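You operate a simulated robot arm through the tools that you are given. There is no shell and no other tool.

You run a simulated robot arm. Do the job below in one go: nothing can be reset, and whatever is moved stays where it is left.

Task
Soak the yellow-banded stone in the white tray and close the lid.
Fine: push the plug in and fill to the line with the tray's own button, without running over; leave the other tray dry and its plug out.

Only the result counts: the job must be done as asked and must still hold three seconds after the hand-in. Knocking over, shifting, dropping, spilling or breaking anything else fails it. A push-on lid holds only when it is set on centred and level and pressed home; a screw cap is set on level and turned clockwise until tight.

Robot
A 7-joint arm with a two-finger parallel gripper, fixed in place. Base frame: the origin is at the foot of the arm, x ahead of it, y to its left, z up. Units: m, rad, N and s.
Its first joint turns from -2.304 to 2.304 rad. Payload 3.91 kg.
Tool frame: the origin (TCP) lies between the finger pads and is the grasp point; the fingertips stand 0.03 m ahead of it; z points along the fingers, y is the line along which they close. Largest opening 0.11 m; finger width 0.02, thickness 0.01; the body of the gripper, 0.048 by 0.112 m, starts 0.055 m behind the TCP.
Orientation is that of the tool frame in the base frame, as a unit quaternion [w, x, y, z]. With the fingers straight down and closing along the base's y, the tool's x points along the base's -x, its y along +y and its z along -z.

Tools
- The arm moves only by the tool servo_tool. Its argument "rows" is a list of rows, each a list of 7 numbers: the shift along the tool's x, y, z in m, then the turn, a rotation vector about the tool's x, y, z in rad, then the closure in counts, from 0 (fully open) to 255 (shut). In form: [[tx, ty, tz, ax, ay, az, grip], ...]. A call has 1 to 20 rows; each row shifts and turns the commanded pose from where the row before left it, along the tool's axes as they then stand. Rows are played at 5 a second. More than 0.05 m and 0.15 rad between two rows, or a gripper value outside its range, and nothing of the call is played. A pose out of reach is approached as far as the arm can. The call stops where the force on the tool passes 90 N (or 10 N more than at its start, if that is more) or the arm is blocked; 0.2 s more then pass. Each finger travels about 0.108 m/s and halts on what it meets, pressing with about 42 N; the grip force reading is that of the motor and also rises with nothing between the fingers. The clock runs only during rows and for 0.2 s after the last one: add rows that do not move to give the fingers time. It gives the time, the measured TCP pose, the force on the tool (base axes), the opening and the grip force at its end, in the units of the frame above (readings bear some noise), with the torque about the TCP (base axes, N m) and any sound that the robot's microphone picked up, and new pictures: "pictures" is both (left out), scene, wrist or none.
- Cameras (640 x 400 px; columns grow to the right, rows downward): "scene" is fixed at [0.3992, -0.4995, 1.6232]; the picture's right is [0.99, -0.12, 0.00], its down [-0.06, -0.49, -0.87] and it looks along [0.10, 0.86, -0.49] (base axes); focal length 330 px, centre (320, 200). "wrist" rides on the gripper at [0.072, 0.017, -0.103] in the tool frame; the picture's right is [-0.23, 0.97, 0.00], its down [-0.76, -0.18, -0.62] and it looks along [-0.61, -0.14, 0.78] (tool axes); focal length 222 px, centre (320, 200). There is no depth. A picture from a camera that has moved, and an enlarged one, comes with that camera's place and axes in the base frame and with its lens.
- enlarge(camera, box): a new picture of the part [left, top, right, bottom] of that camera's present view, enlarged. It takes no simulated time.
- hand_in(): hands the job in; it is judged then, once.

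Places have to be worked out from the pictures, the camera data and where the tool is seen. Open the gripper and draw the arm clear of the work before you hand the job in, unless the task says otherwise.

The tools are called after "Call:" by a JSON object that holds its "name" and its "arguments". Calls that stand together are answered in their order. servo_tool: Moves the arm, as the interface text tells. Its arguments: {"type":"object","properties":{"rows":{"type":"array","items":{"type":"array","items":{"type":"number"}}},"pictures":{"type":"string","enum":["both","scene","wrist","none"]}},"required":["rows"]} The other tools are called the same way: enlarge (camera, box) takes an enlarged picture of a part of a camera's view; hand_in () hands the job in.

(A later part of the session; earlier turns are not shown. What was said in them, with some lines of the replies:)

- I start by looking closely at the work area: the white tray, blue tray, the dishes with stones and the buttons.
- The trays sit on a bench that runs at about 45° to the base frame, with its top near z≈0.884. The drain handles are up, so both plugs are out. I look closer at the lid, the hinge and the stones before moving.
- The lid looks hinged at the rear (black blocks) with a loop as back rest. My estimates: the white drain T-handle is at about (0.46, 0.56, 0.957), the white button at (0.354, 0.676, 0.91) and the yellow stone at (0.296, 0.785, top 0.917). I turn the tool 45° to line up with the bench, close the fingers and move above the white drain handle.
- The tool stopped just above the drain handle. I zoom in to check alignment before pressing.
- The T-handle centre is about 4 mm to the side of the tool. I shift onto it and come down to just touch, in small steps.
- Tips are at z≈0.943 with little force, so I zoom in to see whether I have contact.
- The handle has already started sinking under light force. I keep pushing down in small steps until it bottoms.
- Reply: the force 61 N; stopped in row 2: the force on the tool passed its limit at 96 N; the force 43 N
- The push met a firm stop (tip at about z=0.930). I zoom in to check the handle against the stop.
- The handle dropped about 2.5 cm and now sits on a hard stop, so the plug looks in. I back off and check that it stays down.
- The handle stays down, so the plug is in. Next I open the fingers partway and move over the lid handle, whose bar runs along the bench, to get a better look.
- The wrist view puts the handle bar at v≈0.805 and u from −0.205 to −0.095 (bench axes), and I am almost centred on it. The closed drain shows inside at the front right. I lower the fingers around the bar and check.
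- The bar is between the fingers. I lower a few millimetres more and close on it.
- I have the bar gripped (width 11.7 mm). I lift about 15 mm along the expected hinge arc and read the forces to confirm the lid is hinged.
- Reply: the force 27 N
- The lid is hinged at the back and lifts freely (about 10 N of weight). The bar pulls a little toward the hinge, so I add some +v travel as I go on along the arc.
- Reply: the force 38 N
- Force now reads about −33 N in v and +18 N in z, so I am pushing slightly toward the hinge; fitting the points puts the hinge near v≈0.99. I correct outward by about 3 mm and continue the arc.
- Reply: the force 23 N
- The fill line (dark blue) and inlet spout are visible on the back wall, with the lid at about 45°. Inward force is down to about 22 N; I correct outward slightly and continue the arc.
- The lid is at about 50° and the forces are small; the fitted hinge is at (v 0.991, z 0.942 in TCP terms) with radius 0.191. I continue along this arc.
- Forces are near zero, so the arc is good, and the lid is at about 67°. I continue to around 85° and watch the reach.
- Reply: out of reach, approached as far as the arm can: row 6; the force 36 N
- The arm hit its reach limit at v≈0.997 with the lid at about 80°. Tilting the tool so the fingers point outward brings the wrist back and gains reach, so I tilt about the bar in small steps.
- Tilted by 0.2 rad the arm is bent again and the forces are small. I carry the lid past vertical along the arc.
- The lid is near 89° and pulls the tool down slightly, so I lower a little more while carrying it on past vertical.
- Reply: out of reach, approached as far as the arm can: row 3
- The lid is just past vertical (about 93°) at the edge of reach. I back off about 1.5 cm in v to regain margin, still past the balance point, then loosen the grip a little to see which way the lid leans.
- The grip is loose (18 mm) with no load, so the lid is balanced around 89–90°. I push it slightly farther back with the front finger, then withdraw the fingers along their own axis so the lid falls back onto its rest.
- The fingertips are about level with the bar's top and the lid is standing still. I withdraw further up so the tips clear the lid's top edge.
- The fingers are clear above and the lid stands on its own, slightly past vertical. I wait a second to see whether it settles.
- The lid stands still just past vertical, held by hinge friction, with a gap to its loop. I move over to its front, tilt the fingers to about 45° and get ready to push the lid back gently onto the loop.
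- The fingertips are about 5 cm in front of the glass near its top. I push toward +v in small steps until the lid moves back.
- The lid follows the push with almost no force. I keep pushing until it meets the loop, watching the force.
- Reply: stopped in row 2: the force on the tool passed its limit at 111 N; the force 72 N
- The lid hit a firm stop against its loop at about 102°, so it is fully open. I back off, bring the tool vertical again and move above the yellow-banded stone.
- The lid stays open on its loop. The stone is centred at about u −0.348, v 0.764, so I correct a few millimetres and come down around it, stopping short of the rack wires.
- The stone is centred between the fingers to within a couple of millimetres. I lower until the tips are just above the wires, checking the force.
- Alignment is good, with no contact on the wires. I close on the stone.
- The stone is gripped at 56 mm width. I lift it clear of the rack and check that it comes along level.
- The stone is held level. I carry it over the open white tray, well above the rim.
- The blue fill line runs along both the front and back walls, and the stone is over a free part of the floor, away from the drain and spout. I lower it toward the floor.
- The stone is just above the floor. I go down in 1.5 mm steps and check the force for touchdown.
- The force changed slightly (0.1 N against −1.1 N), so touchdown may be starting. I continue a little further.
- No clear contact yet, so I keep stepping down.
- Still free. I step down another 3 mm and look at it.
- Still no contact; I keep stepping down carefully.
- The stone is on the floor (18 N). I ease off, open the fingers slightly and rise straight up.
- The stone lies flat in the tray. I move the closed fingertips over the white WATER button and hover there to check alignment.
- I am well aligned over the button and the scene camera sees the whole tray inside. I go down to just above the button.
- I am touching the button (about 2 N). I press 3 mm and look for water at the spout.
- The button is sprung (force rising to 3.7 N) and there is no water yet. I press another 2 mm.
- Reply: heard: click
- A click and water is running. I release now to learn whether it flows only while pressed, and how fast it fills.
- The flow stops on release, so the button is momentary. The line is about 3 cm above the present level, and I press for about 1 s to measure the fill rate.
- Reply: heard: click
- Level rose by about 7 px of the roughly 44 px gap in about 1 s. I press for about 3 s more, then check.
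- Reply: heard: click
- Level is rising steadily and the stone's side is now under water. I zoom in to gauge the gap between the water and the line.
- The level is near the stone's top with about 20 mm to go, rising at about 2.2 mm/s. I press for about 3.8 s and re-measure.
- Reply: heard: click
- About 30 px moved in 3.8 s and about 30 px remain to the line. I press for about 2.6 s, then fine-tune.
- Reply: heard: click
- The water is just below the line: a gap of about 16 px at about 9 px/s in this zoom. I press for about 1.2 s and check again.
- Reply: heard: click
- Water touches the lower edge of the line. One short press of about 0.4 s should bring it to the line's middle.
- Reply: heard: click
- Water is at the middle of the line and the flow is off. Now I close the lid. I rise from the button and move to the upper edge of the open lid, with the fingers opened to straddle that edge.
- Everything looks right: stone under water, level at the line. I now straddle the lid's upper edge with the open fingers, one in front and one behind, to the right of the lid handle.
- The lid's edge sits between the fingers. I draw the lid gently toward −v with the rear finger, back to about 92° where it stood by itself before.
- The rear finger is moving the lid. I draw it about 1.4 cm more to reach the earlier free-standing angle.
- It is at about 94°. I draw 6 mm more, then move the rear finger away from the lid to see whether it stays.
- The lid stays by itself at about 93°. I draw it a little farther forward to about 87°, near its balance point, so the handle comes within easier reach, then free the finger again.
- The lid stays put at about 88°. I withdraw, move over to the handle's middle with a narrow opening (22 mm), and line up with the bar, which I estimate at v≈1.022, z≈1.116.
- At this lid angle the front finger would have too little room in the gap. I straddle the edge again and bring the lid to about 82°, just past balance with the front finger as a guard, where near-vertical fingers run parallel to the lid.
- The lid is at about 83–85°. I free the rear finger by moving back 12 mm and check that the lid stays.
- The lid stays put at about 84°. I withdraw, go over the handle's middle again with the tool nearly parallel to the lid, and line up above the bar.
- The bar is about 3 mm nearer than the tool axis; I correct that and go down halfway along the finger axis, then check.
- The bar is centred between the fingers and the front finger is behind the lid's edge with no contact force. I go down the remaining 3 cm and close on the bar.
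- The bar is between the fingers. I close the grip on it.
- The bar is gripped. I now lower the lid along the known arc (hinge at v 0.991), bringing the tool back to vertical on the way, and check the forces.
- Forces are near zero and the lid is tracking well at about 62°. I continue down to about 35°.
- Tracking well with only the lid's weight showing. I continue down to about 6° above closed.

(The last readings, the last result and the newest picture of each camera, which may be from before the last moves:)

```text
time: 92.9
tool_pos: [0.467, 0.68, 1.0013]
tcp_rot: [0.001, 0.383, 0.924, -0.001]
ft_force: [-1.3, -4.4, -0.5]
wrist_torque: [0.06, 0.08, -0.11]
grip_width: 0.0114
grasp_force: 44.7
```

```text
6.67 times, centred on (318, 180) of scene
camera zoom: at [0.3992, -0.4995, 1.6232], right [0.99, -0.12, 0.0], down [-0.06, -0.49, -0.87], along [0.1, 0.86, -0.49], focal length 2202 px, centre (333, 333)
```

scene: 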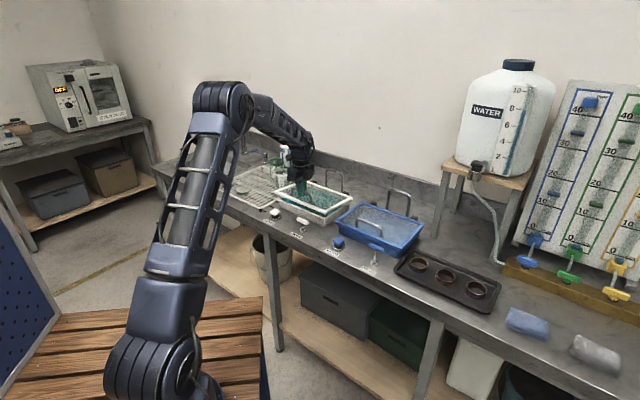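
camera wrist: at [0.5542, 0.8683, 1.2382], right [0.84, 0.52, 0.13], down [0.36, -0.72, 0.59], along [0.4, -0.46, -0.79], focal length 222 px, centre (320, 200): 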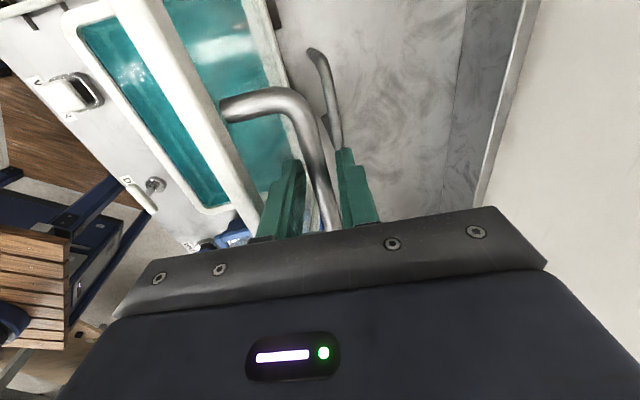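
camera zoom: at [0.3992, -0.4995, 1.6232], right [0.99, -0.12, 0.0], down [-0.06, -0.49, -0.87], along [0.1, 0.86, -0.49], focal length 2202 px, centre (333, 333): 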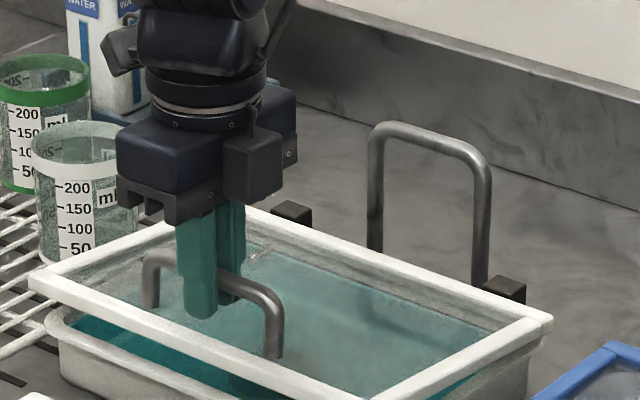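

The lid is about 6° from closed. I lower the last stretch slowly until it seats.

Call:
{"name": "servo_tool", "arguments": {"rows": [[0, -0.0018, 0.0064, 0, 0, 0, 255], [0, -0.0018, 0.0064, 0, 0, 0, 255], [0, -0.0008, 0.003, 0, 0, 0, 255], [0, -0.0006, 0.0025, 0, 0, 0, 255], [0, 0, 0, 0, 0, 0, 255]], "pictures": "scene"}}

Call:
{"name": "enlarge", "arguments": {"camera": "scene", "box": [270, 160, 358, 215]}}

```text
time: 94.1
tool_pos: [0.4625, 0.6746, 0.9842]
tcp_rot: [-0.001, 0.382, 0.924, 0.001]
ft_force: [5.3, -0.4, -1.8]
wrist_torque: [0.41, 0.29, -0.01]
grip_width: 0.0115
grasp_force: 45.5
```

scene: 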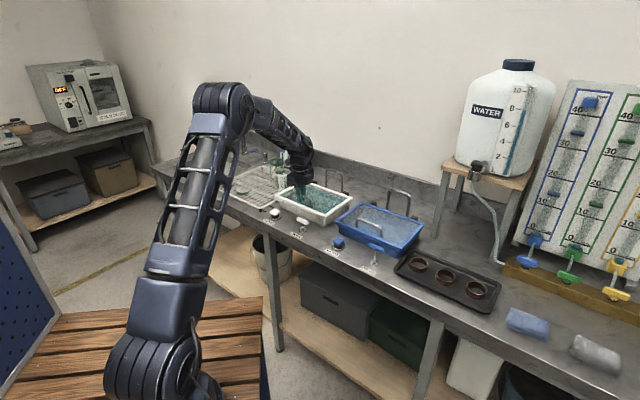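

```text
7.27 times, centred on (314, 188) of scene
camera zoom: at [0.3992, -0.4995, 1.6232], right [0.99, -0.12, 0.0], down [-0.06, -0.49, -0.87], along [0.1, 0.86, -0.49], focal length 2402 px, centre (364, 291)
```

zoom: 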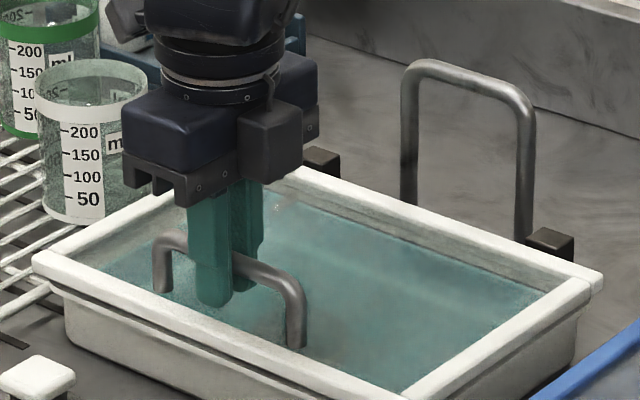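

The lid looks seated or within a millimetre. I press down 2 mm more to confirm by force.

Call:
{"name": "servo_tool", "arguments": {"rows": [[0, 0, 0.0015, 0, 0, 0, 255], [0, 0, 0.001, 0, 0, 0, 255], [0, 0, 0, 0, 0, 0, 255]], "pictures": "none"}}

```text
time: 94.9
tool_pos: [0.4623, 0.6758, 0.9814]
tcp_rot: [0.0, 0.383, 0.924, 0.001]
ft_force: [-0.2, -5.3, 10.0]
wrist_torque: [-0.54, -0.51, -0.02]
grip_width: 0.0114
grasp_force: 44.9
```

Force is +10 N, so the lid sits on the tray. I press a touch more, then release the handle and rise.

Call:
{"name": "servo_tool", "arguments": {"rows": [[0, 0, 0.0015, 0, 0, 0, 255], [0, 0, 0, 0, 0, 0, 255], [0, 0, -0.0015, 0, 0, 0, 255], [0, 0, 0, 0, 0, 0, 130], [0, 0, 0, 0, 0, 0, 130], [0, 0, 0, 0, 0, 0, 130]], "pictures": "both"}}

Call:
{"name": "enlarge", "arguments": {"camera": "scene", "box": [270, 160, 358, 215]}}

Call:
{"name": "enlarge", "arguments": {"camera": "wrist", "box": [200, 50, 440, 200]}}

```text
time: 96.3
tool_pos: [0.4625, 0.6764, 0.9805]
tcp_rot: [0.0, 0.383, 0.924, 0.0]
ft_force: [0.7, 0.2, -1.3]
wrist_torque: [0.01, 0.0, -0.02]
grip_width: 0.0537
grasp_force: 0.1
camera wrist: at [0.4242, 0.7384, 1.0834], right [0.85, 0.53, 0.0], down [0.41, -0.66, 0.62], along [0.33, -0.53, -0.78], focal length 222 px, centre (320, 200)
```

scene: 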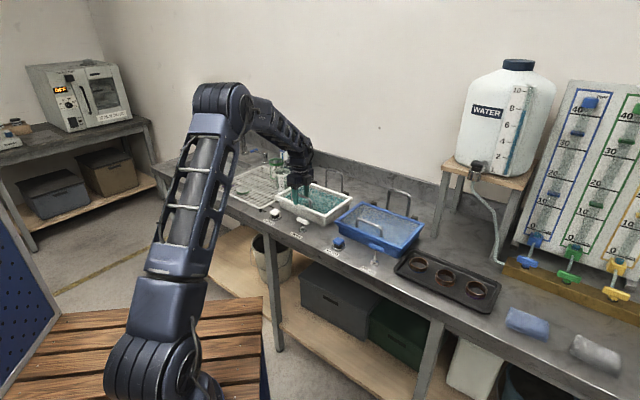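
wrist: 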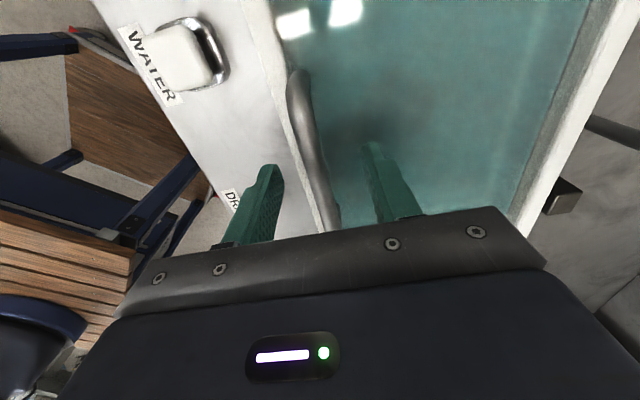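

```text
7.27 times, centred on (314, 188) of scene
camera zoom: at [0.3992, -0.4995, 1.6232], right [0.99, -0.12, 0.0], down [-0.06, -0.49, -0.87], along [0.1, 0.86, -0.49], focal length 2402 px, centre (364, 291)
```

zoom: 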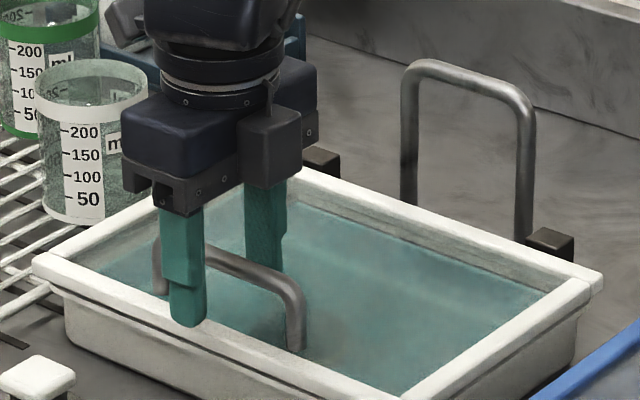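

```text
2.67 times, centred on (320, 125) of wrist
camera zoom: at [0.4242, 0.7384, 1.0834], right [0.85, 0.53, 0.0], down [0.41, -0.66, 0.62], along [0.33, -0.53, -0.78], focal length 592 px, centre (320, 400)
```

zoom: 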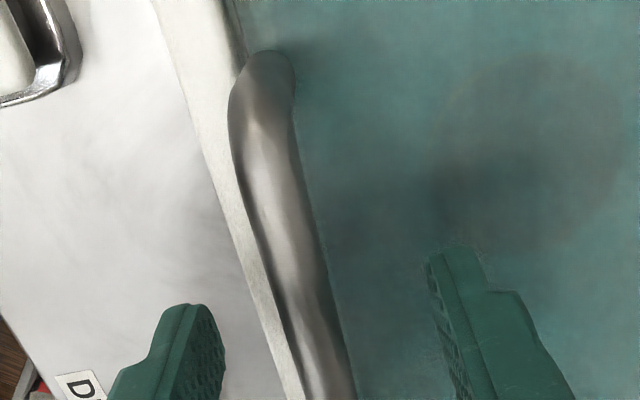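

The lid is released and sits flat. I rise straight up and draw the arm well clear toward its starting place.

Call:
{"name": "servo_tool", "arguments": {"rows": [[0, 0, -0.02, 0, 0, 0, 130], [0, 0, -0.04, 0, 0, 0, 130], [0, 0, -0.045, 0, 0, 0, 60], [0, 0, -0.045, 0, 0, 0, 0], [0, -0.03, -0.035, 0, 0, 0, 0], [0.01, -0.035, -0.03, 0, 0, 0, 0], [0.015, -0.04, -0.02, 0, 0, 0, 0], [0.015, -0.04, -0.02, 0, 0, 0, 0], [0.015, -0.04, -0.015, 0, 0, 0, 0], [0.015, -0.04, -0.015, 0, 0, 0, 0], [0.01, -0.04, -0.015, 0, 0, 0, 0], [0, 0, 0, 0, 0, 0, 0]], "pictures": "both"}}

Call:
{"name": "enlarge", "arguments": {"camera": "scene", "box": [270, 160, 366, 220]}}

Call:
{"name": "enlarge", "arguments": {"camera": "scene", "box": [250, 180, 410, 280]}}

Call:
{"name": "enlarge", "arguments": {"camera": "scene", "box": [200, 130, 340, 220]}}

```text
time: 98.9
tool_pos: [0.218, 0.5447, 1.2814]
tcp_rot: [0.001, 0.383, 0.924, 0.0]
ft_force: [0.0, 0.6, 0.1]
wrist_torque: [-0.02, 0.02, 0.02]
grip_width: 0.1099
grasp_force: 0.0
camera wrist: at [0.1795, 0.608, 1.3845], right [0.85, 0.53, 0.0], down [0.41, -0.66, 0.62], along [0.33, -0.53, -0.78], focal length 222 px, centre (320, 200)
```

scene: 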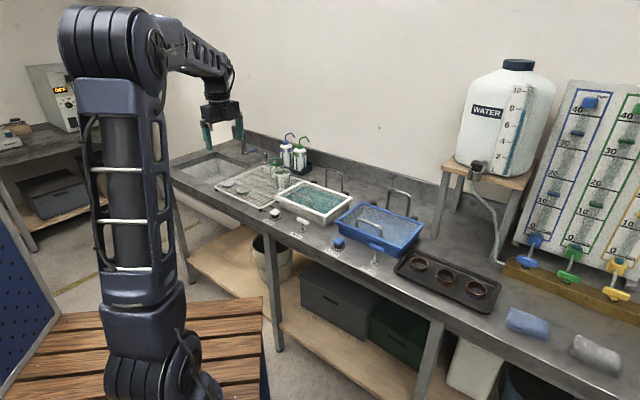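
wrist: 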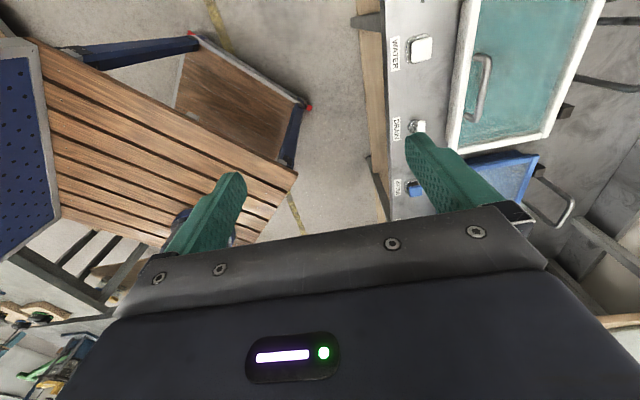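

```text
6.67 times, centred on (318, 190) of scene
camera zoom: at [0.3992, -0.4995, 1.6232], right [0.99, -0.12, 0.0], down [-0.06, -0.49, -0.87], along [0.1, 0.86, -0.49], focal length 2202 px, centre (333, 267)
```

zoom: 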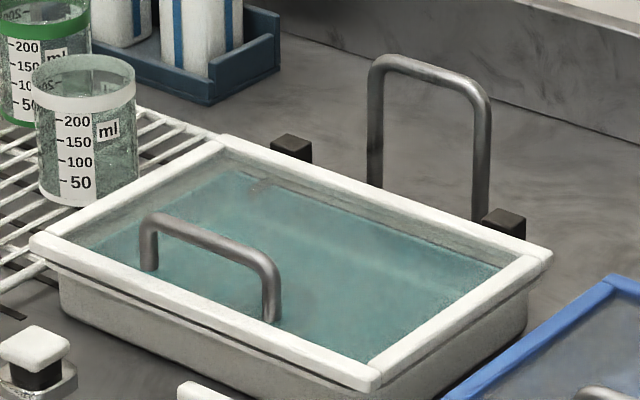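

```text
4.00 times, centred on (330, 230) of scene
camera zoom: at [0.3992, -0.4995, 1.6232], right [0.99, -0.12, 0.0], down [-0.06, -0.49, -0.87], along [0.1, 0.86, -0.49], focal length 1321 px, centre (280, 80)
```

zoom: 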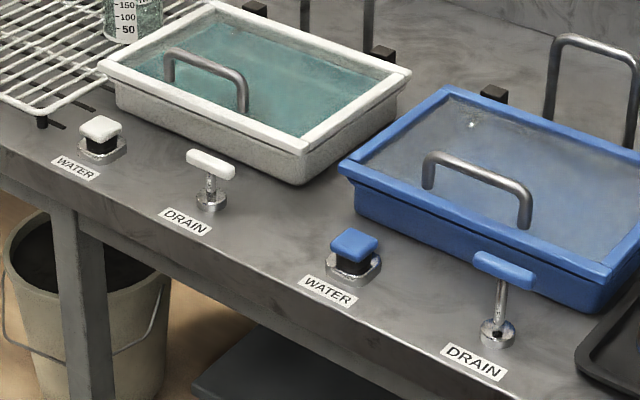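

```text
4.44 times, centred on (270, 175) of scene
camera zoom: at [0.3992, -0.4995, 1.6232], right [0.99, -0.12, 0.0], down [-0.06, -0.49, -0.87], along [0.1, 0.86, -0.49], focal length 1468 px, centre (542, 311)
```

zoom: 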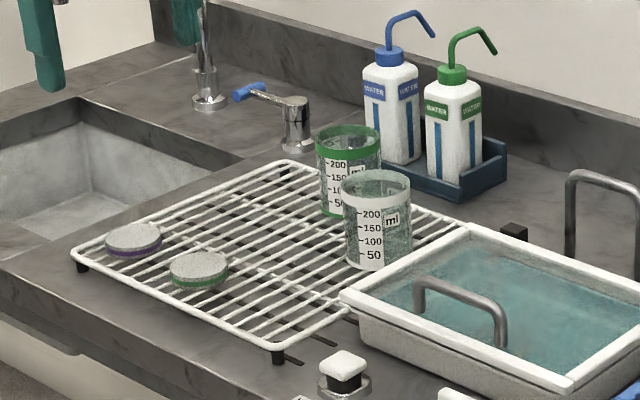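

All looks in place: lid closed, white drain handle down, blue one still up, beakers and other stones untouched. I check once more through the glass that the water level is holding at the line.

Call:
{"name": "enlarge", "arguments": {"camera": "scene", "box": [298, 178, 346, 208]}}

Call:
{"name": "enlarge", "arguments": {"camera": "scene", "box": [270, 185, 330, 240]}}

```text
13.33 times, centred on (322, 193) of scene
camera zoom: at [0.3992, -0.4995, 1.6232], right [0.99, -0.12, 0.0], down [-0.06, -0.49, -0.87], along [0.1, 0.86, -0.49], focal length 4404 px, centre (293, 293)
```

zoom: 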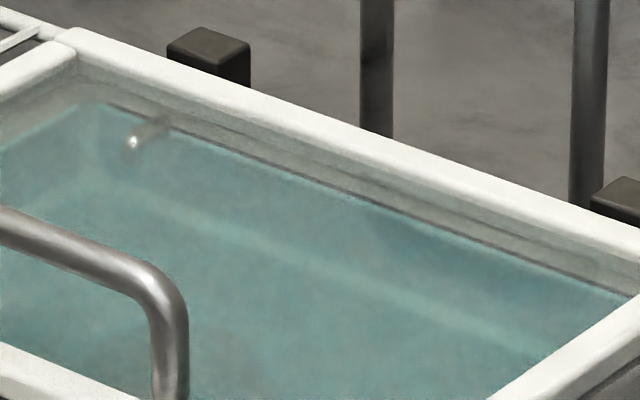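

```text
7.27 times, centred on (300, 212) of scene
camera zoom: at [0.3992, -0.4995, 1.6232], right [0.99, -0.12, 0.0], down [-0.06, -0.49, -0.87], along [0.1, 0.86, -0.49], focal length 2402 px, centre (466, 109)
```

zoom: 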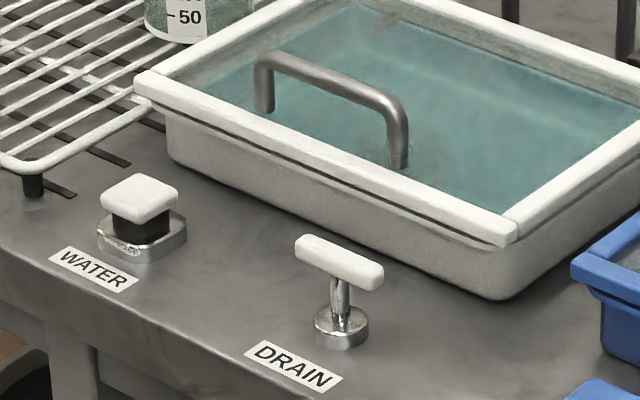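

The water is still at the line, the lid is seated, the plug is in, and the gripper is open and clear. I hand the job in.

Call:
{"name": "hand_in", "arguments": {}}

```text
The job is handed in.
```

The yellow-banded stone is lying under water in the white tray, and the lid is closed. I have handed the job in but have not seen the verdict.

- **Plug:** the white drain handle was pushed down and stayed down, and the water level held after filling.
- **Water:** I filled with the white tray's own button until the level sat at the middle of the blue line. Nothing ran over.
- **Lid:** it went down on its hinge and seated with about 10 N of contact. It lies flat on the tray.
- **Force limit:** the arm tripped its force limit twice, at 96 N when the plug reached its stop and at 111 N when the open lid met its back rest. I saw no damage from either.
- **Everything else:** the blue tray is dry with its drain handle up. The other stones and the beakers are where they were. The gripper is open and the arm is clear of the bench.
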